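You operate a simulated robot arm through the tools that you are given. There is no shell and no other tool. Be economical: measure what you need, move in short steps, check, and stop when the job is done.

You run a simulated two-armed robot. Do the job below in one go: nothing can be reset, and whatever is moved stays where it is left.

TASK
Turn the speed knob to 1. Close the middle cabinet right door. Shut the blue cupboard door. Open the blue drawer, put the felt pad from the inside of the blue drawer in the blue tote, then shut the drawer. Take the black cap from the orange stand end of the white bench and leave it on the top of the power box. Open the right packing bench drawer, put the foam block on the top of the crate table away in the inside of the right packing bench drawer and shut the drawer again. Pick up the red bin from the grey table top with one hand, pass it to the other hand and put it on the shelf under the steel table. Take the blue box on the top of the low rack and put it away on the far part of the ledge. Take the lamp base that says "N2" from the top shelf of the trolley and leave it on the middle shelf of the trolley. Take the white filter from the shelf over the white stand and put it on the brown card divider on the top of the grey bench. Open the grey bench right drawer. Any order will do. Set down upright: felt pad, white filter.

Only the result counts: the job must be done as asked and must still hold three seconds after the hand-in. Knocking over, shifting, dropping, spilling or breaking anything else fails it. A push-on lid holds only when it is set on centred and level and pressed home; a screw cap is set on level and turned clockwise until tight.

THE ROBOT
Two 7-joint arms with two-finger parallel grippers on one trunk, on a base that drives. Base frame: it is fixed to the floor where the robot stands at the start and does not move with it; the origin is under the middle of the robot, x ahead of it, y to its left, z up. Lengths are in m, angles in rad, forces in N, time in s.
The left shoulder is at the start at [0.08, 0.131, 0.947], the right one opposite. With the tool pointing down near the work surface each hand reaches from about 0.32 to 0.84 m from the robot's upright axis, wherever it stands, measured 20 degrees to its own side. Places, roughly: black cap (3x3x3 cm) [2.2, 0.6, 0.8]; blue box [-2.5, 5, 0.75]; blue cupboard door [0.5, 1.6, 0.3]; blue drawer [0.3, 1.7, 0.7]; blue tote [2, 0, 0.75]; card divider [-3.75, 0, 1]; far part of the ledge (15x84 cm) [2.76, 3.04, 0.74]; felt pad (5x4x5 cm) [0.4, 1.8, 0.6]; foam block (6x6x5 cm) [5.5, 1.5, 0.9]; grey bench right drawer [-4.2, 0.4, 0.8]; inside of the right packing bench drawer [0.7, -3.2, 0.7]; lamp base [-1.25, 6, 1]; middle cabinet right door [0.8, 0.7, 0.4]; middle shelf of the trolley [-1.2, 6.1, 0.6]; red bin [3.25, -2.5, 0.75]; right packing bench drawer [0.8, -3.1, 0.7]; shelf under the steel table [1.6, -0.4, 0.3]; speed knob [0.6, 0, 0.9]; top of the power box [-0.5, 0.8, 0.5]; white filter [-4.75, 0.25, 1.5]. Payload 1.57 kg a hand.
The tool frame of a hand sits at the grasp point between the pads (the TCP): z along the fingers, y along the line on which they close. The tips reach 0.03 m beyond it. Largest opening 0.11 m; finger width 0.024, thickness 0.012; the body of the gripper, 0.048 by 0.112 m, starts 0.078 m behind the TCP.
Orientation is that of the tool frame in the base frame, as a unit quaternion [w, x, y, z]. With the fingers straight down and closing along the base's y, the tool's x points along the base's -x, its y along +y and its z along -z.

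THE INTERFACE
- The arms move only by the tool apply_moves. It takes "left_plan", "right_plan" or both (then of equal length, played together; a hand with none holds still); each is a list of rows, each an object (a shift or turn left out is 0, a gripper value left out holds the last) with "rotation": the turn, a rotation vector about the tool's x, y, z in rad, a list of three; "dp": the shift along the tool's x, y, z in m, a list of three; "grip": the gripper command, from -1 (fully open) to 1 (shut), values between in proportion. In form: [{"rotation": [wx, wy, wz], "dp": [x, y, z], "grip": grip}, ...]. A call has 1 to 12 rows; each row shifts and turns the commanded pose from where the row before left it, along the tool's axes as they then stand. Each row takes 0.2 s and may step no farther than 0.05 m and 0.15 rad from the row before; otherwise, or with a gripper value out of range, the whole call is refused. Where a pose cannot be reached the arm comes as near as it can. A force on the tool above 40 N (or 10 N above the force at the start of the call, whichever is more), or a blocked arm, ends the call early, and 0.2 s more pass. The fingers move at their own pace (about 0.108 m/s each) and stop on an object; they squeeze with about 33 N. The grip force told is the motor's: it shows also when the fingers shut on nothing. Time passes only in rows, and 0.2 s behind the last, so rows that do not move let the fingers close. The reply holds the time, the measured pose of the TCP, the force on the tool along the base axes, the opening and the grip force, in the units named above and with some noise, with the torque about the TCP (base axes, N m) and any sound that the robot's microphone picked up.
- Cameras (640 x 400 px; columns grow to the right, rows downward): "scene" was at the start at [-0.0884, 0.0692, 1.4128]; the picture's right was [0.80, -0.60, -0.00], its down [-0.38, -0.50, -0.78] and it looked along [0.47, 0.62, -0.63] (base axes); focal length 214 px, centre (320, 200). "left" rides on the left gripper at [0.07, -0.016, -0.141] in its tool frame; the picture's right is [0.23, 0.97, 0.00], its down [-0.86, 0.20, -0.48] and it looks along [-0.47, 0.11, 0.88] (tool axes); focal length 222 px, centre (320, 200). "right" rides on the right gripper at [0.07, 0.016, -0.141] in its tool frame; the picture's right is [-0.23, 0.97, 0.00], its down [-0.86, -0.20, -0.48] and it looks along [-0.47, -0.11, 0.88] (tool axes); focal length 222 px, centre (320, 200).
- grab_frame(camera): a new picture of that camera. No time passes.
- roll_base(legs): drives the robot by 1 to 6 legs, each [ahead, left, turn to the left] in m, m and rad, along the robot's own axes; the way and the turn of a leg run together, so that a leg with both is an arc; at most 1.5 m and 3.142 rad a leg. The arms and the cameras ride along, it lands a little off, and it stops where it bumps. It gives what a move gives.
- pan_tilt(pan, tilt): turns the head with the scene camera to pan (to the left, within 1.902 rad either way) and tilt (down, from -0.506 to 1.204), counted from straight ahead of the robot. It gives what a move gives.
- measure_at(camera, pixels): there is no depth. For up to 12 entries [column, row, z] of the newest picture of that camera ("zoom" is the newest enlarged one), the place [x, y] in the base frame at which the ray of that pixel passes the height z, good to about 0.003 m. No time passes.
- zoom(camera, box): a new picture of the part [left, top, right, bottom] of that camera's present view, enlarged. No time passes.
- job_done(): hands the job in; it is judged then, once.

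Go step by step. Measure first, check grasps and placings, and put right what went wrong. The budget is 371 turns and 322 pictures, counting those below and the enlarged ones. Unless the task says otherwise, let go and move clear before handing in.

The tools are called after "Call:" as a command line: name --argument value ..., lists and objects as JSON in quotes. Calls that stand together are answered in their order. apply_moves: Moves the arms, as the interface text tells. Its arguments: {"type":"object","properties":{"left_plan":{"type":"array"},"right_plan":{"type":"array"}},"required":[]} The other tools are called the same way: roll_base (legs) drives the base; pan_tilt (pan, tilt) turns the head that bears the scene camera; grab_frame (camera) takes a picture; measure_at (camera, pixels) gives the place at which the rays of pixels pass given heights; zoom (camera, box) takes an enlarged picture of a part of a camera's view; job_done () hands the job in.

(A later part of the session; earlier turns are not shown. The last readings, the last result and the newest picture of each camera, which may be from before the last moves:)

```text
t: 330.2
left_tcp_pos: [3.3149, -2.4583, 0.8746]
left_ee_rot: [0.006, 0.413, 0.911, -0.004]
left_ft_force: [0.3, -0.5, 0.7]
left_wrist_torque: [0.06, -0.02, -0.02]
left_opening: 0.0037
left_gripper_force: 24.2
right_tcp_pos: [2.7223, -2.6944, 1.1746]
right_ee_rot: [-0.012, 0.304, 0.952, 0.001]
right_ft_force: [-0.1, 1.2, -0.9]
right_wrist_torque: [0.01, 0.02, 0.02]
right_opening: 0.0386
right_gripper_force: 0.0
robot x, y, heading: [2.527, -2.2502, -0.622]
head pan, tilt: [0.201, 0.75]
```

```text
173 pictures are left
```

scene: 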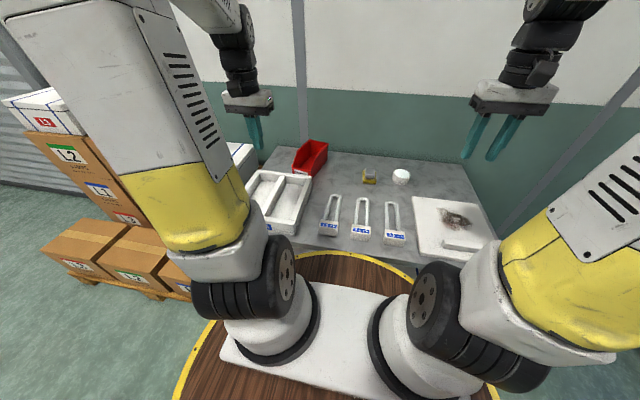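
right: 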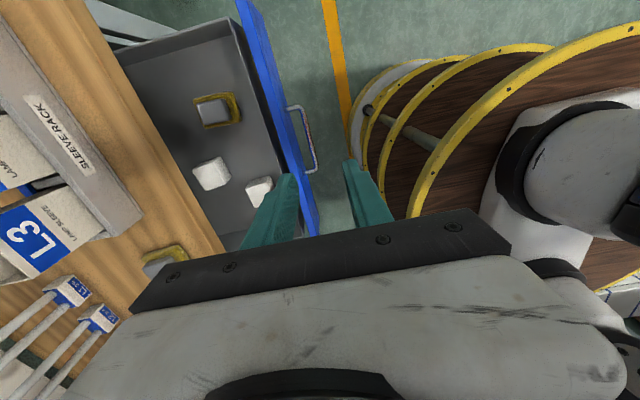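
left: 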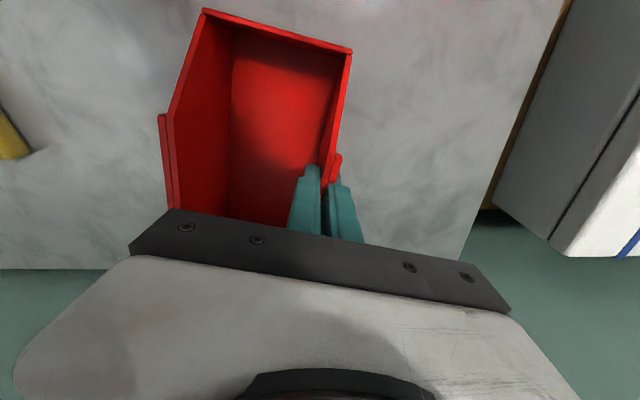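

The wall is gripped (3.7 mm). I'll lift slowly and check.

Call:
apply_moves --left_plan '[{"dp": [0, 0, -0.02]}, {"dp": [0, 0, -0.03]}, {"dp": [0, 0, -0.04]}, {"dp": [0, 0, -0.04]}, {"dp": [0, 0, -0.04]}]'

Call:
grab_frame --camera "scene"

```text
t: 331.4
left_tcp_pos: [3.3133, -2.4544, 1.0437]
left_ee_rot: [0.006, 0.413, 0.911, -0.006]
left_ft_force: [0.7, 0.6, -1.9]
left_wrist_torque: [0.1, 0.02, 0.02]
left_opening: 0.0037
left_gripper_force: 24.9
right_tcp_pos: [2.7216, -2.6942, 1.1753]
right_ee_rot: [-0.012, 0.304, 0.953, 0.001]
right_ft_force: [0.1, 0.0, -0.3]
right_wrist_torque: [-0.02, 0.01, 0.0]
right_opening: 0.0386
right_gripper_force: 0.1
robot x, y, heading: [2.5246, -2.2481, -0.623]
head pan, tilt: [0.201, 0.75]
```

```text
172 pictures are left
```

scene: 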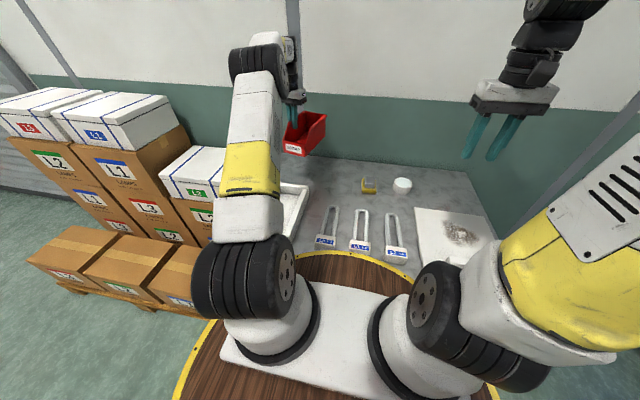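

The bin hangs level. I'll bring it back in front of me and move the robot away from the table.

Call:
apply_moves --left_plan '[{"dp": [0.0316, -0.0279, -0.015]}, {"dp": [0.0316, -0.0279, -0.015]}, {"dp": [0.0316, -0.0279, -0.01]}, {"dp": [0.0316, -0.0279, 0]}, {"dp": [0.0316, -0.0279, 0]}, {"dp": [0.0316, -0.0279, 0]}, {"dp": [0.0316, -0.0279, 0]}]'

Call:
roll_base --legs '[[-0.6, -0.1, 0]]'

Call:
apply_moves --left_plan '[{"rotation": [0, 0, 0.13]}, {"rotation": [0, 0, 0.13]}, {"rotation": [0, 0, 0.13]}, {"rotation": [0, 0, 0.13]}, {"rotation": [0, 0, 0.13]}, {"rotation": [0, 0, 0.13]}, {"rotation": [0, 0, 0.13]}, {"rotation": [0, 0, 0.13]}, {"rotation": [0, 0, 0.13]}, {"rotation": [0, 0, 0.13]}, {}]'

Call:
grab_frame --camera "scene"

Call:
grab_frame --camera "right"

```text
t: 333.0
left_tcp_pos: [3.0201, -2.4122, 1.0799]
left_ee_rot: [0.006, 0.413, 0.911, -0.005]
left_ft_force: [-0.1, -0.3, -1.2]
left_wrist_torque: [0.06, 0.0, 0.0]
left_opening: 0.0037
left_gripper_force: 25.0
right_tcp_pos: [2.7225, -2.6949, 1.1732]
right_ee_rot: [-0.013, 0.305, 0.952, 0.001]
right_ft_force: [-0.1, -0.6, -0.6]
right_wrist_torque: [-0.01, 0.07, 0.01]
right_opening: 0.0387
right_gripper_force: 0.1
robot x, y, heading: [2.5259, -2.253, -0.629]
head pan, tilt: [0.201, 0.75]
```

```text
t: 336.4
left_tcp_pos: [2.4891, -2.1528, 1.0795]
left_ee_rot: [0.006, 0.41, 0.912, -0.005]
left_ft_force: [-0.1, 0.0, -1.6]
left_wrist_torque: [0.05, -0.06, 0.03]
left_opening: 0.0038
left_gripper_force: 24.6
right_tcp_pos: [2.1913, -2.4348, 1.1746]
right_ee_rot: [-0.012, 0.302, 0.953, 0.001]
right_ft_force: [0.5, -0.8, 0.1]
right_wrist_torque: [0.0, 0.0, -0.03]
right_opening: 0.0383
right_gripper_force: 0.0
robot x, y, heading: [1.9939, -1.9953, -0.619]
head pan, tilt: [0.201, 0.75]
```

```text
t: 338.8
left_tcp_pos: [2.489, -2.1522, 1.08]
left_ee_rot: [0.008, 0.879, 0.476, -0.002]
left_ft_force: [0.3, 0.0, -2.0]
left_wrist_torque: [0.02, -0.06, 0.01]
left_opening: 0.0034
left_gripper_force: 24.6
right_tcp_pos: [2.1917, -2.4347, 1.1753]
right_ee_rot: [-0.012, 0.302, 0.953, 0.001]
right_ft_force: [0.6, 0.8, -0.1]
right_wrist_torque: [0.02, -0.03, 0.02]
right_opening: 0.0383
right_gripper_force: 0.1
robot x, y, heading: [1.9882, -1.993, -0.617]
head pan, tilt: [0.201, 0.75]
```

```text
171 pictures are left
```

scene: 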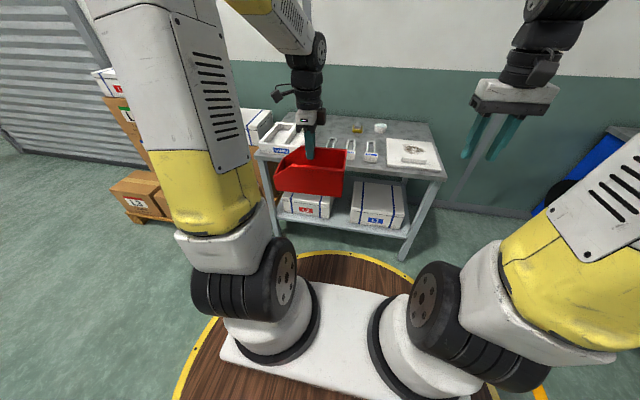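

```text
170 pictures are left
```

right: 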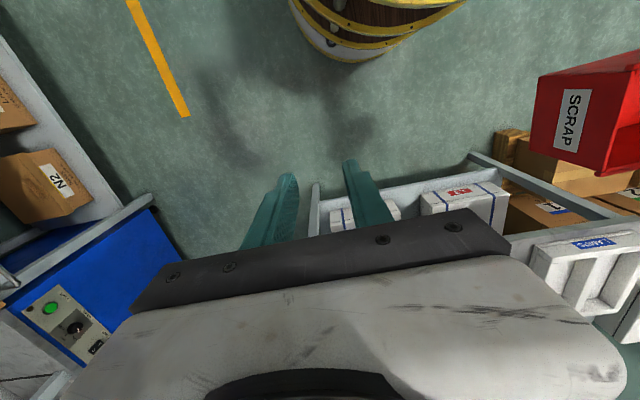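

Call:
zoom --camera "scene" --box '[240, 90, 400, 210]'

Call:
grab_frame --camera "left"

```text
3.33 times, centred on (320, 150) of scene
```

zoom: 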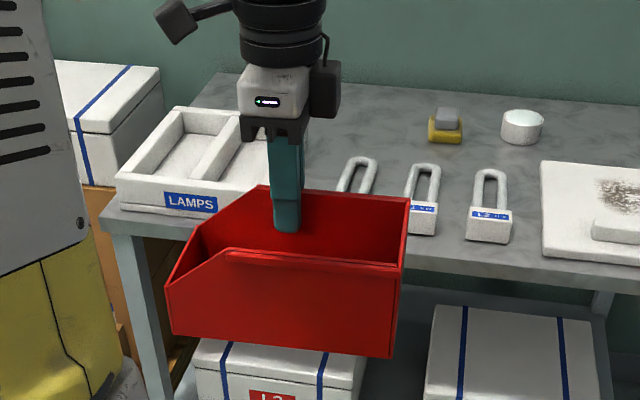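

```text
168 pictures are left
```

left: 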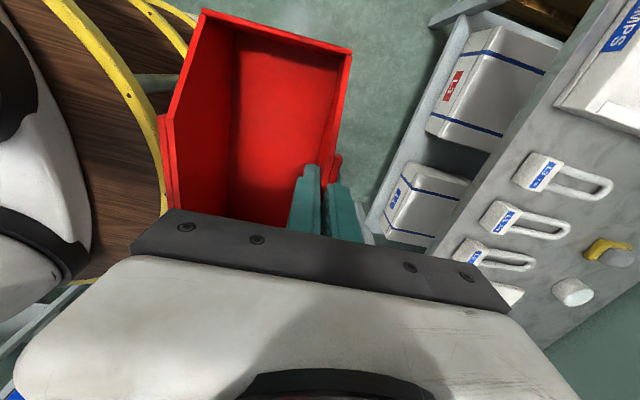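

The bin is turned with its back wall to my right. I'll extend it a little forward/right, then bring the right hand up, pitched 45°, to take the back wall.

Call:
apply_moves --left_plan '[{"dp": [-0.025, 0.03, 0]}, {"dp": [-0.025, 0.03, 0]}, {"dp": [-0.025, 0.03, 0]}, {"dp": [-0.025, 0.03, 0]}, {}, {}, {}, {}, {}, {}, {}]' --right_plan '[{"dp": [-0.008, 0, -0.01], "grip": 0.1}, {"dp": [-0.008, 0, 0]}, {"dp": [-0.008, 0, 0]}, {"dp": [-0.008, 0, 0]}, {"rotation": [0, -0.131, 0]}, {"rotation": [0, -0.131, 0]}, {"rotation": [0, -0.131, 0]}, {"rotation": [0, -0.131, 0]}, {"rotation": [0, -0.131, 0]}, {"rotation": [0, -0.131, 0]}, {}]'

Call:
pan_tilt --pan 0.0 --tilt 0.6

Call:
grab_frame --camera "scene"

```text
t: 341.2
left_tcp_pos: [2.5334, -2.3003, 1.0826]
left_ee_rot: [0.008, 0.879, 0.477, 0.0]
left_ft_force: [0.8, 0.0, -1.5]
left_wrist_torque: [-0.04, -0.07, 0.05]
left_opening: 0.0036
left_gripper_force: 24.8
right_tcp_pos: [2.2185, -2.4539, 1.1839]
right_ee_rot: [0.355, 0.279, 0.885, -0.115]
right_ft_force: [0.5, -0.4, -0.9]
right_wrist_torque: [0.01, 0.0, 0.03]
right_opening: 0.0497
right_gripper_force: 0.2
robot x, y, heading: [1.9924, -1.9918, -0.618]
head pan, tilt: [0.201, 0.75]
```

```text
t: 341.9
left_tcp_pos: [2.5351, -2.2999, 1.0817]
left_ee_rot: [0.008, 0.878, 0.478, -0.001]
left_ft_force: [-0.2, -0.4, -1.1]
left_wrist_torque: [0.0, -0.08, 0.0]
left_opening: 0.0036
left_gripper_force: 24.8
right_tcp_pos: [2.2179, -2.454, 1.1844]
right_ee_rot: [0.354, 0.279, 0.885, -0.114]
right_ft_force: [0.5, -1.1, 0.1]
right_wrist_torque: [0.01, -0.03, 0.0]
right_opening: 0.0494
right_gripper_force: 0.2
robot x, y, heading: [1.9908, -1.9924, -0.62]
head pan, tilt: [0.0, 0.6]
```

```text
167 pictures are left
```

scene: 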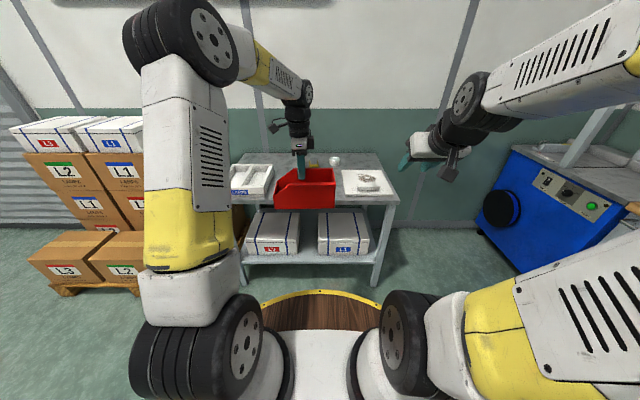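

Call:
apply_moves --right_plan '[{"dp": [0, 0.0405, 0.0025], "rotation": [-0.03, 0, -0.031]}, {"dp": [0, 0.0405, 0.0025]}, {"dp": [0, 0.0405, 0.0025]}, {"dp": [0, 0.0405, 0.0025]}, {"dp": [0, 0.0405, 0.0025]}]'

Call:
grab_frame --camera "right"

Call:
zoom --camera "scene" --box '[240, 100, 440, 240]'

```text
t: 343.1
left_tcp_pos: [2.5357, -2.3011, 1.0813]
left_ee_rot: [0.007, 0.879, 0.477, 0.001]
left_ft_force: [-0.4, -1.1, -0.9]
left_wrist_torque: [0.0, -0.07, 0.01]
left_opening: 0.0038
left_gripper_force: 23.9
right_tcp_pos: [2.3364, -2.2907, 1.1737]
right_ee_rot: [0.356, 0.261, 0.891, -0.107]
right_ft_force: [0.2, 0.3, -0.8]
right_wrist_torque: [0.0, -0.03, 0.04]
right_opening: 0.0495
right_gripper_force: 0.1
robot x, y, heading: [1.9943, -1.9918, -0.613]
head pan, tilt: [0.0, 0.6]
```

```text
166 pictures are left
```

right: 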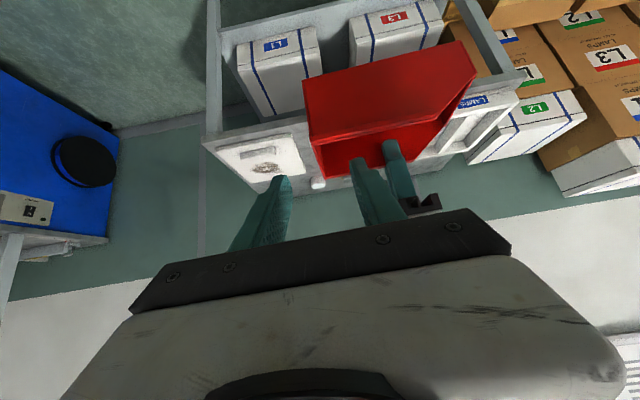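

```text
2.86 times, centred on (340, 170) of scene
```

zoom: 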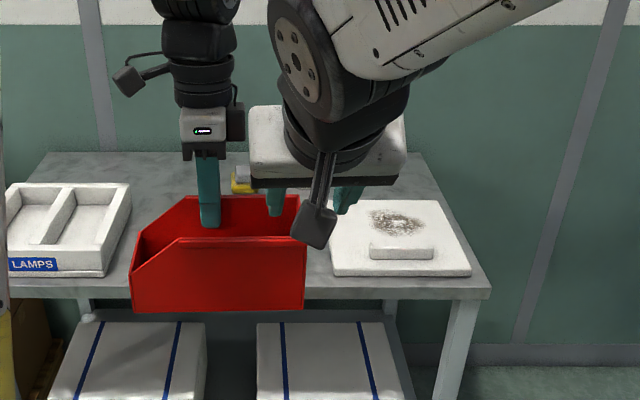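

The tool axis lines up with the bin's back wall (around 315,150). I'll advance along the axis.

Call:
apply_moves --right_plan '[{"dp": [0, 0, 0.035]}, {"dp": [0, 0, 0.035]}]'

Call:
grab_frame --camera "right"

Call:
zoom --camera "scene" --box '[260, 120, 400, 220]'

```text
t: 343.7
left_tcp_pos: [2.5338, -2.3008, 1.083]
left_ee_rot: [0.008, 0.879, 0.477, -0.001]
left_ft_force: [-0.9, -0.2, -0.7]
left_wrist_torque: [-0.05, -0.13, 0.0]
left_opening: 0.004
left_gripper_force: 24.9
right_tcp_pos: [2.375, -2.3166, 1.1239]
right_ee_rot: [0.356, 0.26, 0.891, -0.107]
right_ft_force: [-0.1, -0.1, -0.1]
right_wrist_torque: [-0.03, -0.01, -0.02]
right_opening: 0.0496
right_gripper_force: 0.1
robot x, y, heading: [1.9917, -1.9929, -0.614]
head pan, tilt: [0.0, 0.6]
```

```text
164 pictures are left
```

right: 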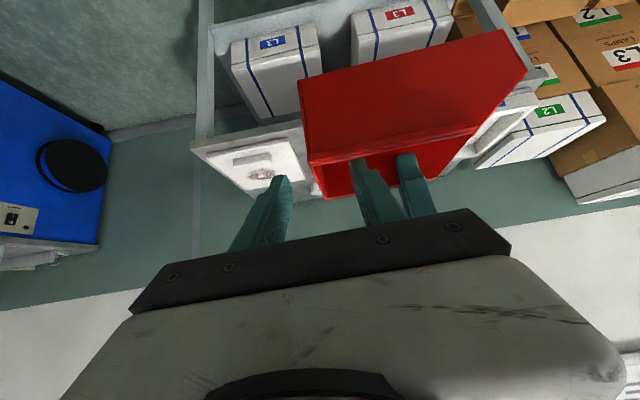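

```text
4.00 times, centred on (330, 170) of scene
```

zoom: 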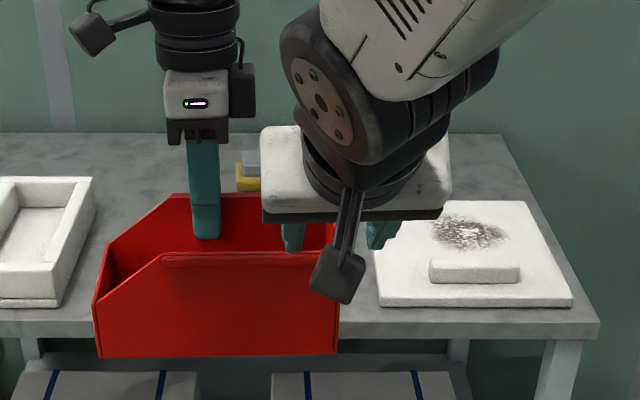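

Call:
apply_moves --right_plan '[{"dp": [0, 0, 0.03]}, {"dp": [0, 0, 0.03]}]'

Call:
grab_frame --camera "right"

Call:
zoom --camera "scene" --box '[260, 120, 400, 220]'

```text
t: 344.3
left_tcp_pos: [2.5457, -2.2965, 1.0831]
left_ee_rot: [0.014, 0.875, 0.484, 0.007]
left_ft_force: [18.1, -4.2, -9.3]
left_wrist_torque: [0.03, -1.51, 1.09]
left_opening: 0.0151
left_gripper_force: 31.0
right_tcp_pos: [2.4013, -2.3398, 1.0791]
right_ee_rot: [0.347, 0.264, 0.893, -0.11]
right_ft_force: [-18.6, 5.2, 7.7]
right_wrist_torque: [0.27, 0.25, 0.55]
right_opening: 0.0449
right_gripper_force: 0.0
robot x, y, heading: [1.9935, -1.9927, -0.613]
head pan, tilt: [0.0, 0.6]
stopped in row 2 (left hand): the force on the tool passed its limit at 42 N (the readings are from after the stop); the commanded pose is now the measured one
```

```text
162 pictures are left
```

right: 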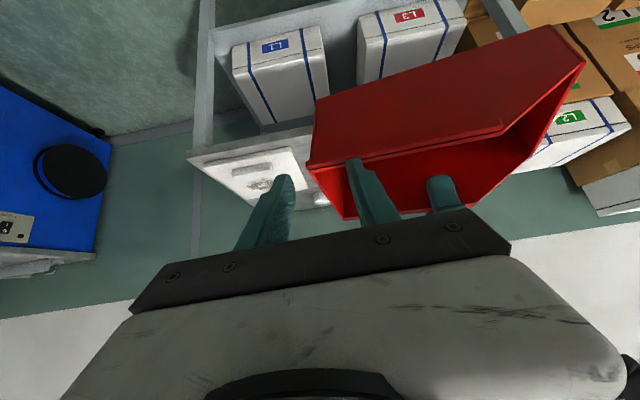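

```text
4.00 times, centred on (330, 170) of scene
```

zoom: 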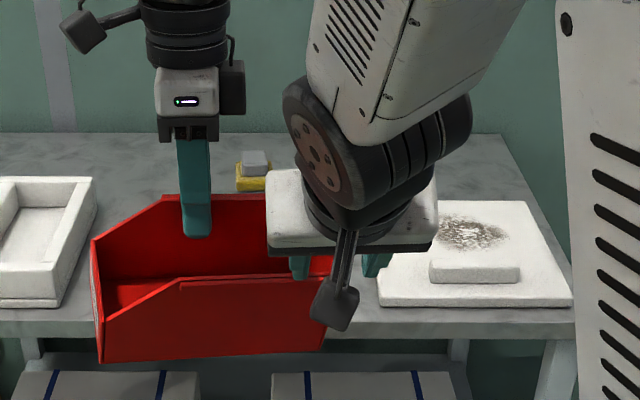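

The inner finger caught the near wall and twisted the bin slightly. I'll back the right hand off and check the left grip.

Call:
apply_moves --right_plan '[{"dp": [0, 0, -0.02]}, {"dp": [0, 0, -0.03]}, {"dp": [0, 0, -0.03]}, {}]'

Call:
grab_frame --camera "left"

Call:
zoom --camera "scene" --box '[260, 120, 400, 220]'

```text
t: 345.3
left_tcp_pos: [2.5412, -2.2972, 1.0825]
left_ee_rot: [0.011, 0.876, 0.482, 0.006]
left_ft_force: [-0.2, 0.1, -0.9]
left_wrist_torque: [-0.01, -0.1, -0.01]
left_opening: 0.0035
left_gripper_force: 25.0
right_tcp_pos: [2.3596, -2.3093, 1.1393]
right_ee_rot: [0.349, 0.263, 0.893, -0.109]
right_ft_force: [0.6, -0.3, -0.4]
right_wrist_torque: [0.0, 0.02, 0.02]
right_opening: 0.0494
right_gripper_force: 0.0
robot x, y, heading: [1.9908, -1.9917, -0.615]
head pan, tilt: [0.0, 0.6]
```

```text
160 pictures are left
```

left: 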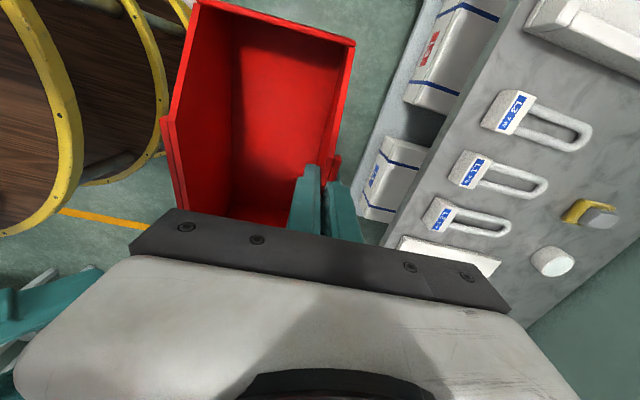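

```text
4.00 times, centred on (330, 170) of scene
```

zoom: 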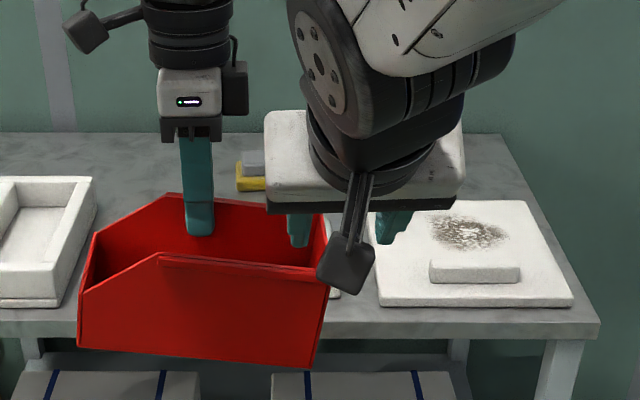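

The left grip still holds (3.5 mm) though the bin sagged about 5°. I'll make the right tool steeper so the inner finger clears the near wall, and re-measure the corner.

Call:
apply_moves --right_plan '[{"rotation": [0, 0.143, 0], "dp": [0, 0, -0.01]}, {"rotation": [0, 0.143, 0], "dp": [0, 0, -0.01]}, {}]'

Call:
zoom --camera "right" --box '[240, 60, 500, 240]'

Call:
zoom --camera "scene" --box '[260, 120, 400, 220]'

```text
t: 346.1
left_tcp_pos: [2.5424, -2.2967, 1.0837]
left_ee_rot: [0.012, 0.876, 0.482, 0.005]
left_ft_force: [0.1, 1.0, -1.9]
left_wrist_torque: [-0.03, -0.07, -0.02]
left_opening: 0.0036
left_gripper_force: 24.5
right_tcp_pos: [2.3482, -2.3029, 1.1536]
right_ee_rot: [0.219, 0.276, 0.933, -0.07]
right_ft_force: [0.1, 0.7, -0.1]
right_wrist_torque: [0.0, 0.0, 0.04]
right_opening: 0.0495
right_gripper_force: 0.1
robot x, y, heading: [1.9896, -1.9928, -0.618]
head pan, tilt: [0.0, 0.6]
```

```text
2.22 times, centred on (370, 150) of right
```

zoom: 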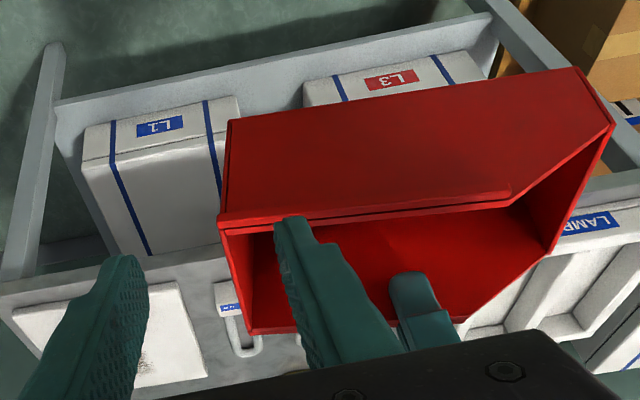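

```text
4.00 times, centred on (330, 170) of scene
```

zoom: 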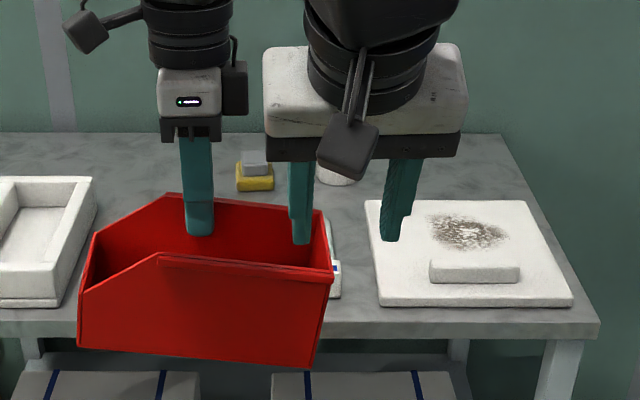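

Call:
measure_at --camera "zoom" --pixels '[[333, 268, 1.04], [333, 268, 1.07], [333, 268, 1.1], [325, 212, 1.04], [325, 212, 1.07], [325, 212, 1.1], [158, 254, 1.07], [158, 254, 1.1]]'

Call:
zoom --camera "right" --box '[240, 60, 500, 240]'

Call:
measure_at --camera "zoom" --pixels '[[222, 222, 1.04], [222, 222, 1.07], [222, 222, 1.1], [249, 330, 1.04], [249, 330, 1.07], [249, 330, 1.1]]'

```text
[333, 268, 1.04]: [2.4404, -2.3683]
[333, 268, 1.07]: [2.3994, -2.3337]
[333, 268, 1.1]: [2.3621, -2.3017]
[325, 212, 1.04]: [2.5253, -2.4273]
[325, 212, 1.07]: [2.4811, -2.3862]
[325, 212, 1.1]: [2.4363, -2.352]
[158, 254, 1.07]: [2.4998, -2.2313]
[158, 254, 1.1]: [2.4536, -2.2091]
```

```text
2.22 times, centred on (370, 150) of right
```

zoom: 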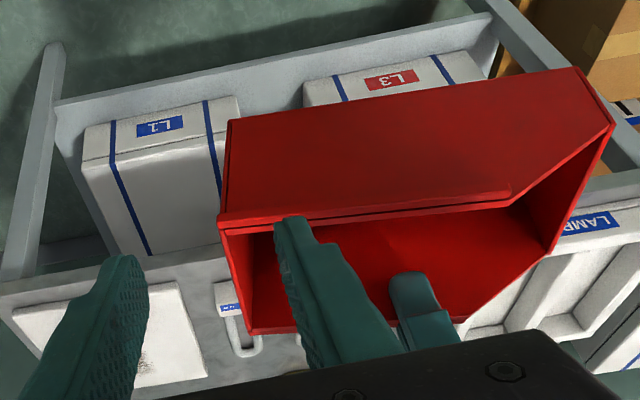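

```text
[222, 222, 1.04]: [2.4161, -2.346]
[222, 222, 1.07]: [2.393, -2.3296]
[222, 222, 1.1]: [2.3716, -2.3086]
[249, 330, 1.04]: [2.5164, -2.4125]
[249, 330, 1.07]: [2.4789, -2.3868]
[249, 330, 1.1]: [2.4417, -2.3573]
```

The back wall rim runs from (2.384,−2.321) to (2.468,−2.376) at z≈1.08. I'll shift forward 29 mm and insert along the steeper axis.

Call:
apply_moves --right_plan '[{"dp": [-0.029, 0.005, 0]}, {"dp": [0, 0, 0.03]}, {"dp": [0, 0, 0.03]}]'

Call:
grab_frame --camera "right"

Call:
zoom --camera "scene" --box '[260, 120, 400, 220]'

```text
t: 346.9
left_tcp_pos: [2.543, -2.2971, 1.0826]
left_ee_rot: [0.012, 0.876, 0.482, 0.006]
left_ft_force: [-0.4, 1.7, -1.3]
left_wrist_torque: [-0.02, -0.06, 0.01]
left_opening: 0.0037
left_gripper_force: 24.6
right_tcp_pos: [2.3945, -2.3247, 1.1137]
right_ee_rot: [0.219, 0.276, 0.933, -0.071]
right_ft_force: [-0.3, 0.9, 0.1]
right_wrist_torque: [-0.01, -0.03, 0.0]
right_opening: 0.0495
right_gripper_force: 0.0
robot x, y, heading: [1.9912, -1.9934, -0.621]
head pan, tilt: [0.0, 0.6]
```

```text
155 pictures are left
```

right: 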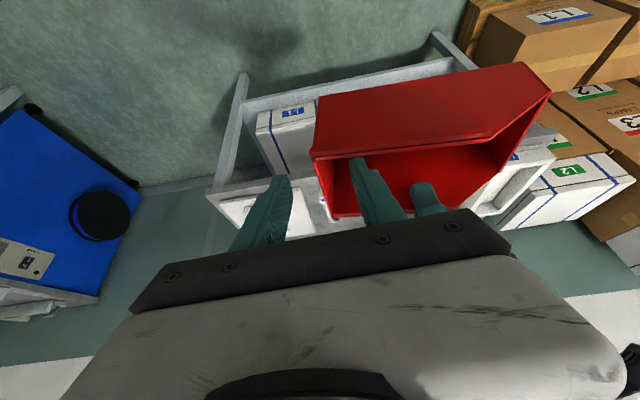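

```text
4.00 times, centred on (330, 170) of scene
```

zoom: 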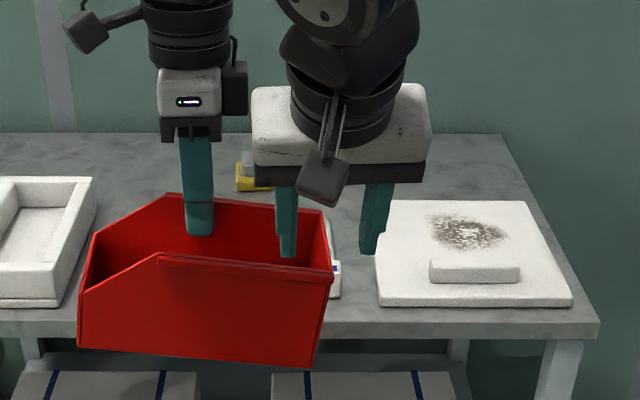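

Call:
apply_moves --right_plan '[{"dp": [0, 0, 0.015]}, {"dp": [0, 0, 0.015]}, {"dp": [0, 0, 0.015]}]'

Call:
grab_frame --camera "right"

Call:
zoom --camera "scene" --box '[260, 120, 400, 220]'

```text
t: 347.7
left_tcp_pos: [2.5396, -2.2981, 1.0831]
left_ee_rot: [0.011, 0.877, 0.48, 0.004]
left_ft_force: [-2.8, 0.5, -2.6]
left_wrist_torque: [-0.03, -0.03, -0.23]
left_opening: 0.0036
left_gripper_force: 24.6
right_tcp_pos: [2.4122, -2.3387, 1.0735]
right_ee_rot: [0.22, 0.277, 0.933, -0.07]
right_ft_force: [3.1, -1.6, 0.1]
right_wrist_torque: [-0.04, -0.03, -0.09]
right_opening: 0.0498
right_gripper_force: 0.1
robot x, y, heading: [1.9903, -1.9912, -0.615]
head pan, tilt: [0.0, 0.6]
```

```text
153 pictures are left
```

right: 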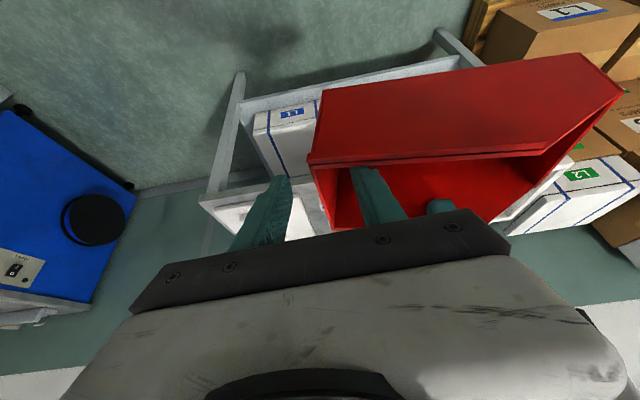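

```text
4.00 times, centred on (330, 170) of scene
```

zoom: 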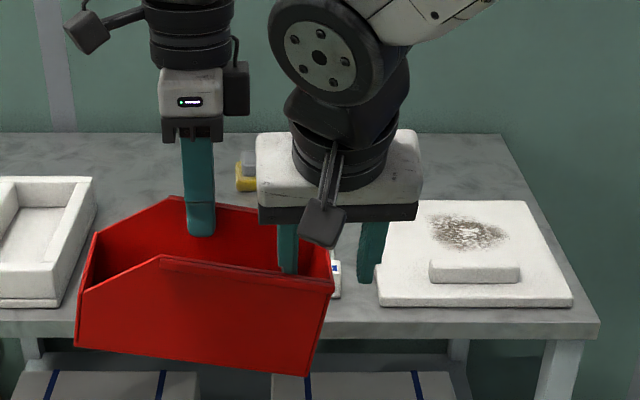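

The inner finger is inside and the back wall lies between the fingers. I'll close the right hand.

Call:
apply_moves --right_plan '[{"grip": 0.5}, {"grip": 0.8}, {"grip": 1}, {"grip": 1}]'

Call:
zoom --camera "scene" --box '[260, 120, 400, 220]'

```text
t: 348.7
left_tcp_pos: [2.5418, -2.2975, 1.0832]
left_ee_rot: [0.012, 0.877, 0.481, 0.006]
left_ft_force: [0.0, 0.7, -3.0]
left_wrist_torque: [-0.24, 0.07, -0.22]
left_opening: 0.0036
left_gripper_force: 24.1
right_tcp_pos: [2.4115, -2.3386, 1.0727]
right_ee_rot: [0.219, 0.276, 0.933, -0.07]
right_ft_force: [0.3, -0.7, 1.5]
right_wrist_torque: [0.25, -0.29, 0.19]
right_opening: 0.0062
right_gripper_force: 26.0
robot x, y, heading: [1.9913, -1.9887, -0.611]
head pan, tilt: [0.0, 0.6]
```

```text
4.00 times, centred on (330, 170) of scene
```

zoom: 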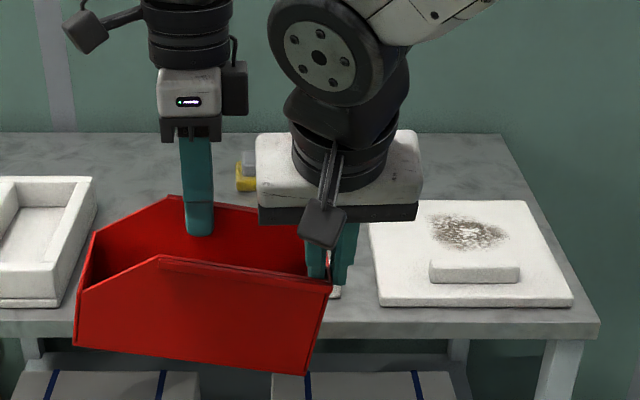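

Both hands hold the bin. I'll open the left hand and lift it away.

Call:
apply_moves --left_plan '[{"grip": 0.7}, {"grip": 0.5}, {"grip": 0.5}, {"dp": [0, 0, -0.02]}, {"dp": [0, 0, -0.04]}, {"dp": [0, 0, -0.04]}, {"dp": [0.03, 0, -0.03]}, {"dp": [0.04, 0, 0]}, {"dp": [0.04, 0, 0]}]'

Call:
grab_frame --camera "scene"

Call:
grab_frame --camera "right"

```text
t: 350.7
left_tcp_pos: [2.5987, -2.2033, 1.2129]
left_ee_rot: [0.011, 0.876, 0.481, 0.006]
left_ft_force: [-0.4, -0.2, -0.6]
left_wrist_torque: [0.01, 0.0, 0.0]
left_opening: 0.0278
left_gripper_force: 0.1
right_tcp_pos: [2.4112, -2.3384, 1.0739]
right_ee_rot: [0.219, 0.276, 0.933, -0.07]
right_ft_force: [-0.6, 0.2, -0.4]
right_wrist_torque: [-0.08, 0.14, 0.0]
right_opening: 0.0036
right_gripper_force: 24.1
robot x, y, heading: [1.991, -1.9917, -0.616]
head pan, tilt: [0.0, 0.6]
```

```text
150 pictures are left
```

scene: 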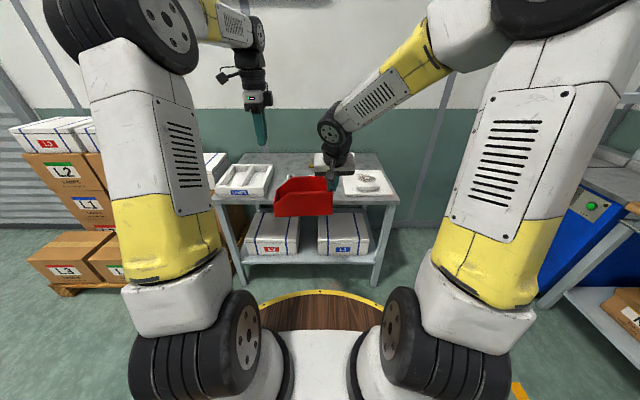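

```text
149 pictures are left
```

right: 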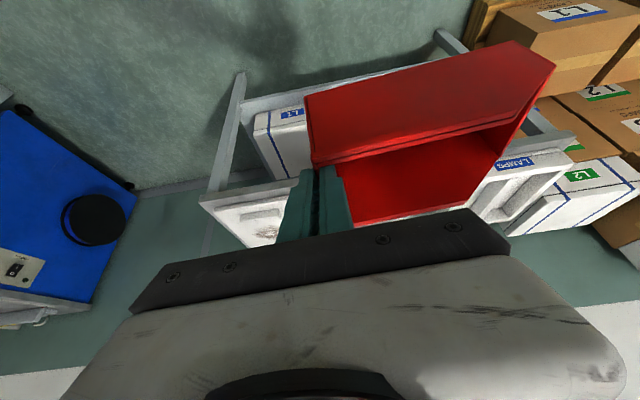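

The bin is now in the right hand. I'll drive to the steel table and look at the shelf beneath.

Call:
roll_base --legs '[[-0.18, 0.95, 0], [0, 0, 3.13]]'

Call:
pan_tilt --pan 0.0 --tilt 0.7

Call:
grab_frame --camera "scene"

```text
t: 363.0
left_tcp_pos: [1.7986, -0.8713, 1.2128]
left_ee_rot: [-0.004, -0.463, 0.886, 0.011]
left_ft_force: [-0.6, 0.2, 0.2]
left_wrist_torque: [0.03, 0.01, 0.02]
left_opening: 0.0275
left_gripper_force: 0.0
right_tcp_pos: [1.9912, -0.7434, 1.0734]
right_ee_rot: [-0.075, 0.928, -0.294, -0.217]
right_ft_force: [-0.2, 0.6, 0.0]
right_wrist_torque: [0.06, -0.19, -0.01]
right_opening: 0.0033
right_gripper_force: 24.5
robot x, y, heading: [2.3998, -1.1037, 2.484]
head pan, tilt: [0.0, 0.6]
```

```text
t: 363.7
left_tcp_pos: [1.7979, -0.872, 1.2133]
left_ee_rot: [-0.004, -0.464, 0.886, 0.011]
left_ft_force: [-0.3, 0.3, 0.1]
left_wrist_torque: [0.03, 0.0, -0.01]
left_opening: 0.0274
left_gripper_force: 0.0
right_tcp_pos: [1.9915, -0.7429, 1.0729]
right_ee_rot: [-0.075, 0.928, -0.294, -0.217]
right_ft_force: [0.4, 0.6, -0.4]
right_wrist_torque: [0.07, -0.15, 0.02]
right_opening: 0.0035
right_gripper_force: 24.8
robot x, y, heading: [2.395, -1.1053, 2.487]
head pan, tilt: [0.0, 0.7]
```

```text
148 pictures are left
```

scene: 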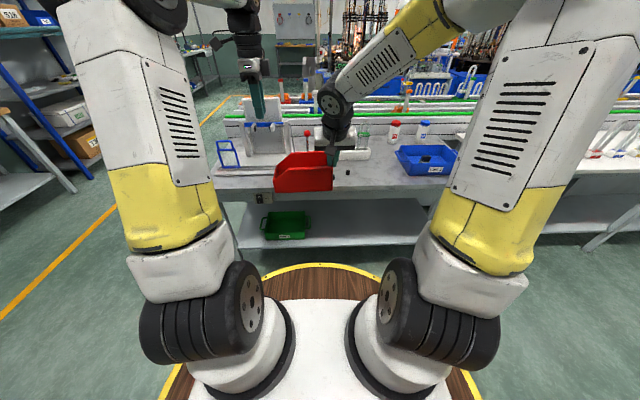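

Call:
zoom --camera "scene" --box '[220, 130, 440, 270]'

Call:
measure_at --camera "scene" --pixels '[[238, 247, 0.3], [415, 241, 0.3], [265, 238, 0.3], [308, 237, 0.3], [265, 213, 0.35], [340, 200, 0.3], [340, 191, 0.77], [245, 192, 0.77], [419, 180, 0.77], [300, 262, 0.0]]'

```text
2.86 times, centred on (330, 200) of scene
```

zoom: 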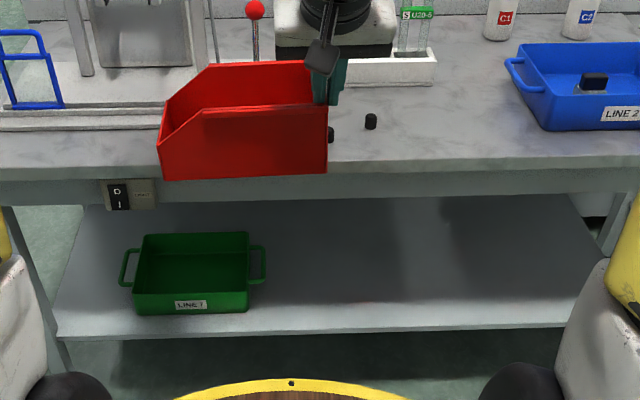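

```text
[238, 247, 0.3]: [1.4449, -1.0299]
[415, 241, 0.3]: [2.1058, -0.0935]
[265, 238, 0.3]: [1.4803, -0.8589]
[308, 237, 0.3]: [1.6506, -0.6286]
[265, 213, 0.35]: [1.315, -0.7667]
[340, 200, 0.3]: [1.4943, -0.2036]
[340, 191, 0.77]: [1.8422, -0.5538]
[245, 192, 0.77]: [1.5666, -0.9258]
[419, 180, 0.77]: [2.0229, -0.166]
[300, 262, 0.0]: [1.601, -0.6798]
```

The shelf is free to the right of the green tray; its front edge is at n≈1.77. I'll shift right 0.3 m and lower the bin in front of the table before driving it in.

Call:
roll_base --legs '[[0, -0.3, 0.03]]'

Call:
apply_moves --right_plan '[{"dp": [0.0201, 0, 0.0402]}, {"dp": [0.0201, 0, 0.0402]}, {"dp": [0.0201, 0, 0.0402]}, {"dp": [0.0201, 0, 0.0402]}, {"dp": [0.0201, 0, 0.0402]}, {"dp": [0.0201, 0, 0.0402]}, {"dp": [0.0201, 0, 0.0402]}, {"dp": [0.0201, 0, 0.0402]}, {"dp": [0.0201, 0, 0.0402]}, {"dp": [0.0201, 0, 0.0402]}, {"dp": [0.0201, 0, 0.0402]}, {"dp": [0.0201, 0, 0.0402]}]'

Call:
grab_frame --camera "right"

Call:
grab_frame --camera "scene"

```text
t: 365.8
left_tcp_pos: [1.9755, -0.643, 1.2114]
left_ee_rot: [-0.005, -0.476, 0.88, 0.011]
left_ft_force: [-0.5, -0.3, 0.3]
left_wrist_torque: [0.02, -0.02, 0.01]
left_opening: 0.0274
left_gripper_force: 0.1
right_tcp_pos: [2.165, -0.5105, 1.0735]
right_ee_rot: [-0.072, 0.931, -0.281, -0.22]
right_ft_force: [-0.6, -0.4, 0.5]
right_wrist_torque: [0.07, -0.12, 0.04]
right_opening: 0.0037
right_gripper_force: 25.2
robot x, y, heading: [2.5777, -0.8615, 2.511]
head pan, tilt: [0.0, 0.7]
```

```text
t: 368.4
left_tcp_pos: [1.9746, -0.6431, 1.2129]
left_ee_rot: [-0.005, -0.476, 0.88, 0.011]
left_ft_force: [0.3, -1.1, 1.5]
left_wrist_torque: [0.0, 0.04, 0.01]
left_opening: 0.0272
left_gripper_force: 0.0
right_tcp_pos: [2.1702, -0.5051, 0.5337]
right_ee_rot: [-0.071, 0.932, -0.281, -0.219]
right_ft_force: [0.5, 0.1, -0.6]
right_wrist_torque: [0.08, -0.12, -0.02]
right_opening: 0.0037
right_gripper_force: 24.5
robot x, y, heading: [2.579, -0.8609, 2.514]
head pan, tilt: [0.0, 0.7]
```

```text
146 pictures are left
```

right: 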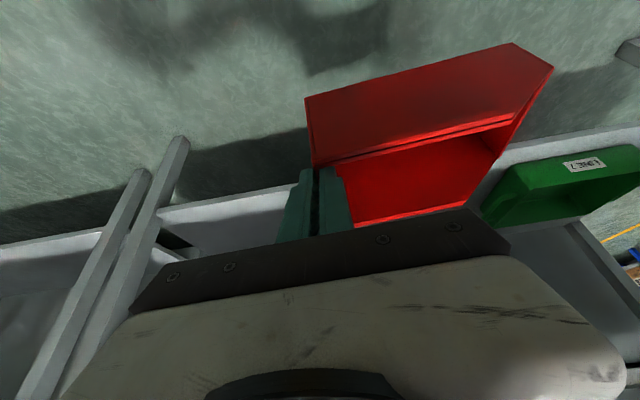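

```text
145 pictures are left
```

scene: 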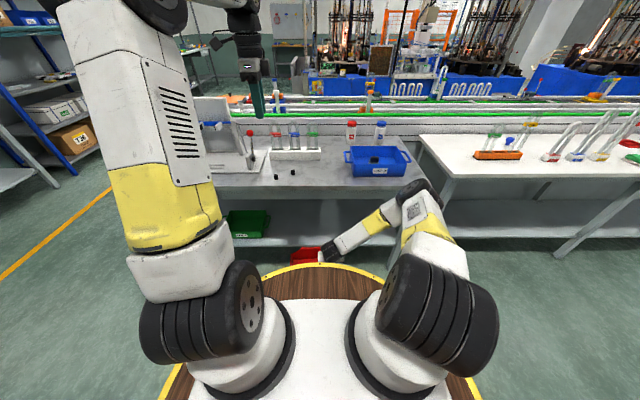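

Call:
zoom --camera "scene" --box '[260, 160, 500, 300]'

Call:
measure_at --camera "scene" --pixels '[[418, 195, 0.8], [418, 195, 1.0], [380, 220, 0.7], [380, 220, 0.9], [340, 245, 0.6], [340, 245, 0.75]]'

```text
2.67 times, centred on (380, 230) of scene
```

zoom: 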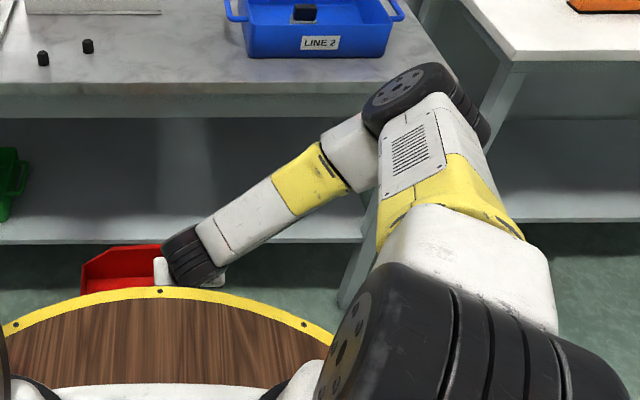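

```text
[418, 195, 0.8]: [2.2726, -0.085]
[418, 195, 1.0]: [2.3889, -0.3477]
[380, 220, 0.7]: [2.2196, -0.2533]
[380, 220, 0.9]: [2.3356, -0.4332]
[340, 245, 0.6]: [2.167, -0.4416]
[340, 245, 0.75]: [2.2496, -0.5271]
```

The elbow would hit the table if I drive in, so I'll stretch the arm forward instead: lower a bit more, then extend under the table top in steps.

Call:
apply_moves --right_plan '[{"dp": [0.0179, 0, 0.0357]}, {"dp": [0.0179, 0, 0.0357]}, {"dp": [-0.0357, 0, 0.0179]}, {"dp": [-0.0357, 0, 0.0179]}, {"dp": [-0.0357, 0, 0.0179]}, {"dp": [-0.0357, 0, 0.0179]}]'

Call:
grab_frame --camera "right"

Call:
zoom --camera "scene" --box '[260, 160, 500, 300]'

```text
t: 369.8
left_tcp_pos: [1.9766, -0.643, 1.2136]
left_ee_rot: [-0.005, -0.475, 0.88, 0.011]
left_ft_force: [-0.3, 1.0, 0.2]
left_wrist_torque: [-0.04, 0.01, 0.01]
left_opening: 0.0274
left_gripper_force: 0.0
right_tcp_pos: [2.0334, -0.4168, 0.4555]
right_ee_rot: [-0.071, 0.932, -0.281, -0.219]
right_ft_force: [-0.3, 0.2, -0.3]
right_wrist_torque: [0.09, -0.09, 0.03]
right_opening: 0.0037
right_gripper_force: 24.1
robot x, y, heading: [2.5765, -0.8568, 2.509]
head pan, tilt: [0.0, 0.7]
```

```text
143 pictures are left
```

right: 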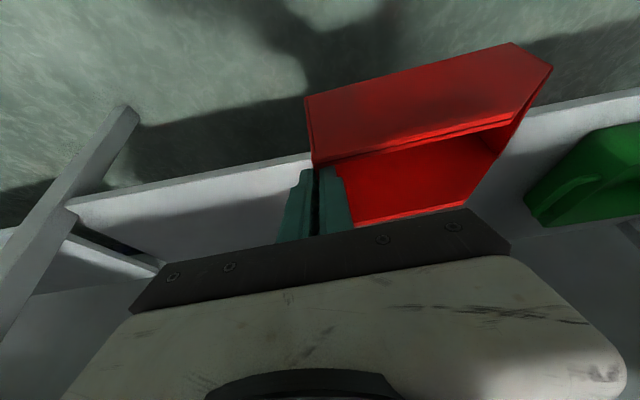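

```text
2.67 times, centred on (380, 230) of scene
```

zoom: 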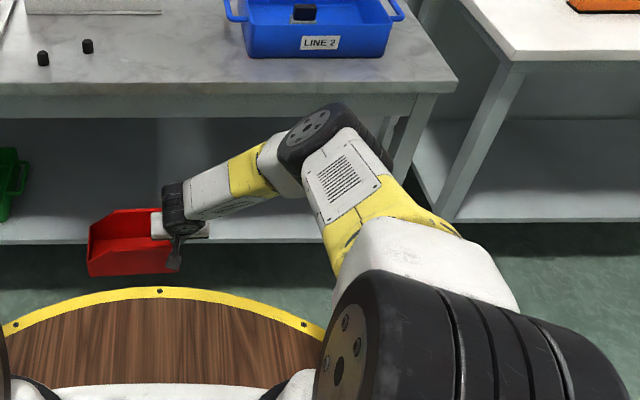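

The bin is about to go under the table edge with good clearance. I'll continue extending.

Call:
apply_moves --right_plan '[{"dp": [-0.0334, 0, 0.0167]}, {"dp": [-0.0334, 0, 0.0167]}, {"dp": [-0.0334, 0, 0.0167]}]'

Call:
grab_frame --camera "right"

Call:
zoom --camera "scene" --box '[260, 160, 500, 300]'

```text
t: 370.6
left_tcp_pos: [1.9751, -0.6429, 1.2128]
left_ee_rot: [-0.005, -0.476, 0.879, 0.011]
left_ft_force: [0.0, -0.5, -0.9]
left_wrist_torque: [0.02, -0.01, 0.0]
left_opening: 0.0274
left_gripper_force: 0.1
right_tcp_pos: [1.9651, -0.3701, 0.4528]
right_ee_rot: [-0.072, 0.932, -0.281, -0.218]
right_ft_force: [-1.0, 0.0, -0.2]
right_wrist_torque: [0.1, -0.16, -0.05]
right_opening: 0.0034
right_gripper_force: 24.8
right hand out of reach, approached as far as the arm can: row 3
robot x, y, heading: [2.5788, -0.8589, 2.509]
head pan, tilt: [0.0, 0.7]
```

```text
141 pictures are left
```

right: 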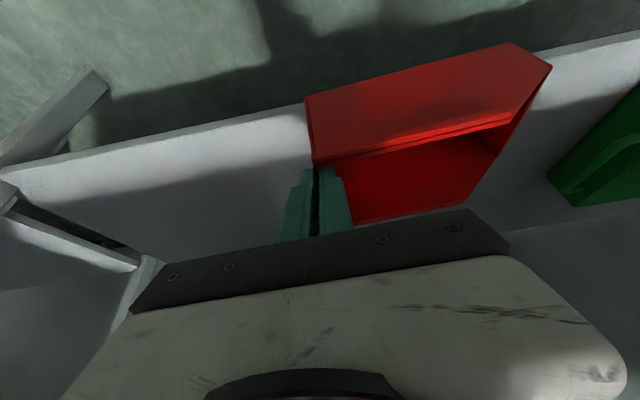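

```text
2.67 times, centred on (380, 230) of scene
```

zoom: 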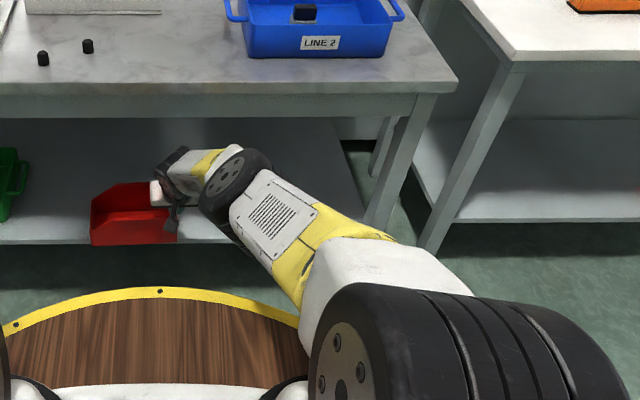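

The arm is nearly straight now, so I can drive the base 0.12 m forward with everything staying below or outside the table edge.

Call:
roll_base --legs '[[0.12, 0, 0]]'

Call:
grab_frame --camera "right"

Call:
zoom --camera "scene" --box '[260, 140, 460, 260]'

```text
t: 371.8
left_tcp_pos: [1.8815, -0.573, 1.2139]
left_ee_rot: [-0.005, -0.476, 0.879, 0.011]
left_ft_force: [0.9, 0.1, 0.3]
left_wrist_torque: [-0.05, 0.01, -0.03]
left_opening: 0.0277
left_gripper_force: 0.1
right_tcp_pos: [1.8811, -0.3121, 0.4383]
right_ee_rot: [-0.065, 0.935, -0.279, -0.207]
right_ft_force: [0.1, -0.5, -1.0]
right_wrist_torque: [0.1, -0.15, -0.02]
right_opening: 0.0036
right_gripper_force: 24.7
robot x, y, heading: [2.4814, -0.7891, 2.512]
head pan, tilt: [0.0, 0.7]
```

```text
139 pictures are left
```

right: 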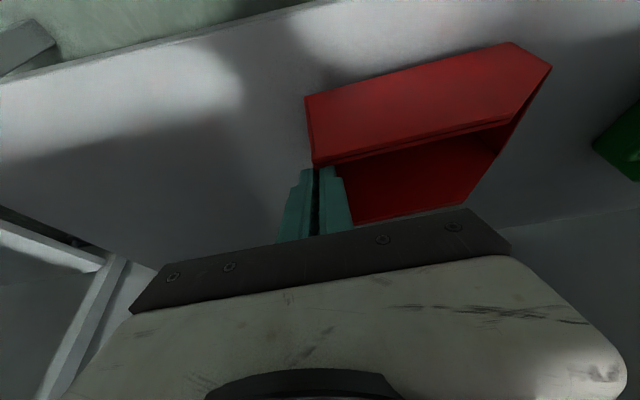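

```text
3.20 times, centred on (360, 200) of scene
```

zoom: 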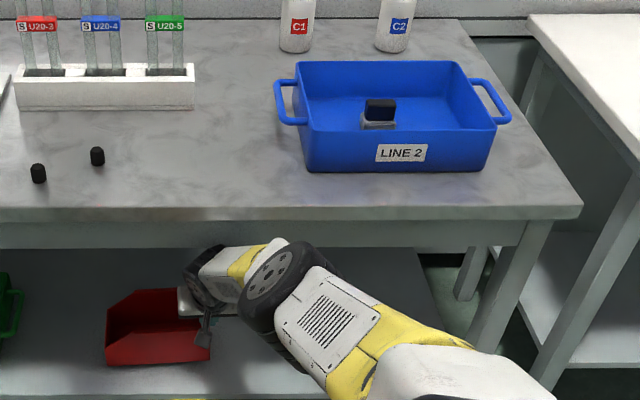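

The bin is over the shelf. I'll nudge 0.03 m more for arm slack, then lower slowly.

Call:
roll_base --legs '[[0.03, 0, 0]]'

Call:
apply_moves --right_plan '[{"dp": [0.0085, 0, 0.018]}, {"dp": [0.0042, 0, 0.009]}, {"dp": [0.0042, 0, 0.009]}]'

Call:
grab_frame --camera "right"

```text
t: 372.8
left_tcp_pos: [1.8578, -0.5565, 1.2126]
left_ee_rot: [-0.006, -0.475, 0.88, 0.011]
left_ft_force: [-0.3, -0.3, 0.4]
left_wrist_torque: [-0.03, -0.03, 0.02]
left_opening: 0.0271
left_gripper_force: 0.0
right_tcp_pos: [1.8719, -0.3138, 0.4185]
right_ee_rot: [-0.057, 0.941, -0.272, -0.193]
right_ft_force: [2.6, 0.3, 10.4]
right_wrist_torque: [-0.03, -0.04, -0.03]
right_opening: 0.0035
right_gripper_force: 25.1
robot x, y, heading: [2.459, -0.7752, 2.51]
head pan, tilt: [0.0, 0.7]
stopped in leg 1: the robot was blocked; the commanded pose is now the measured one
```

```text
t: 373.6
left_tcp_pos: [1.8576, -0.5551, 1.2132]
left_ee_rot: [-0.005, -0.475, 0.88, 0.012]
left_ft_force: [0.5, 0.7, -0.5]
left_wrist_torque: [0.01, 0.03, -0.02]
left_opening: 0.0274
left_gripper_force: 0.0
right_tcp_pos: [1.8709, -0.314, 0.4184]
right_ee_rot: [-0.057, 0.941, -0.272, -0.193]
right_ft_force: [-0.4, 1.3, 5.6]
right_wrist_torque: [0.1, 0.11, 0.01]
right_opening: 0.0037
right_gripper_force: 24.5
right hand out of reach, approached as far as the arm can: row 1, 2, 3
robot x, y, heading: [2.4625, -0.7721, 2.51]
head pan, tilt: [0.0, 0.7]
```

```text
137 pictures are left
```

right: 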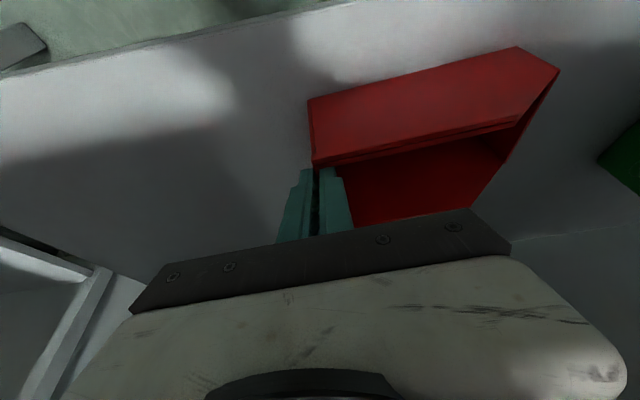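

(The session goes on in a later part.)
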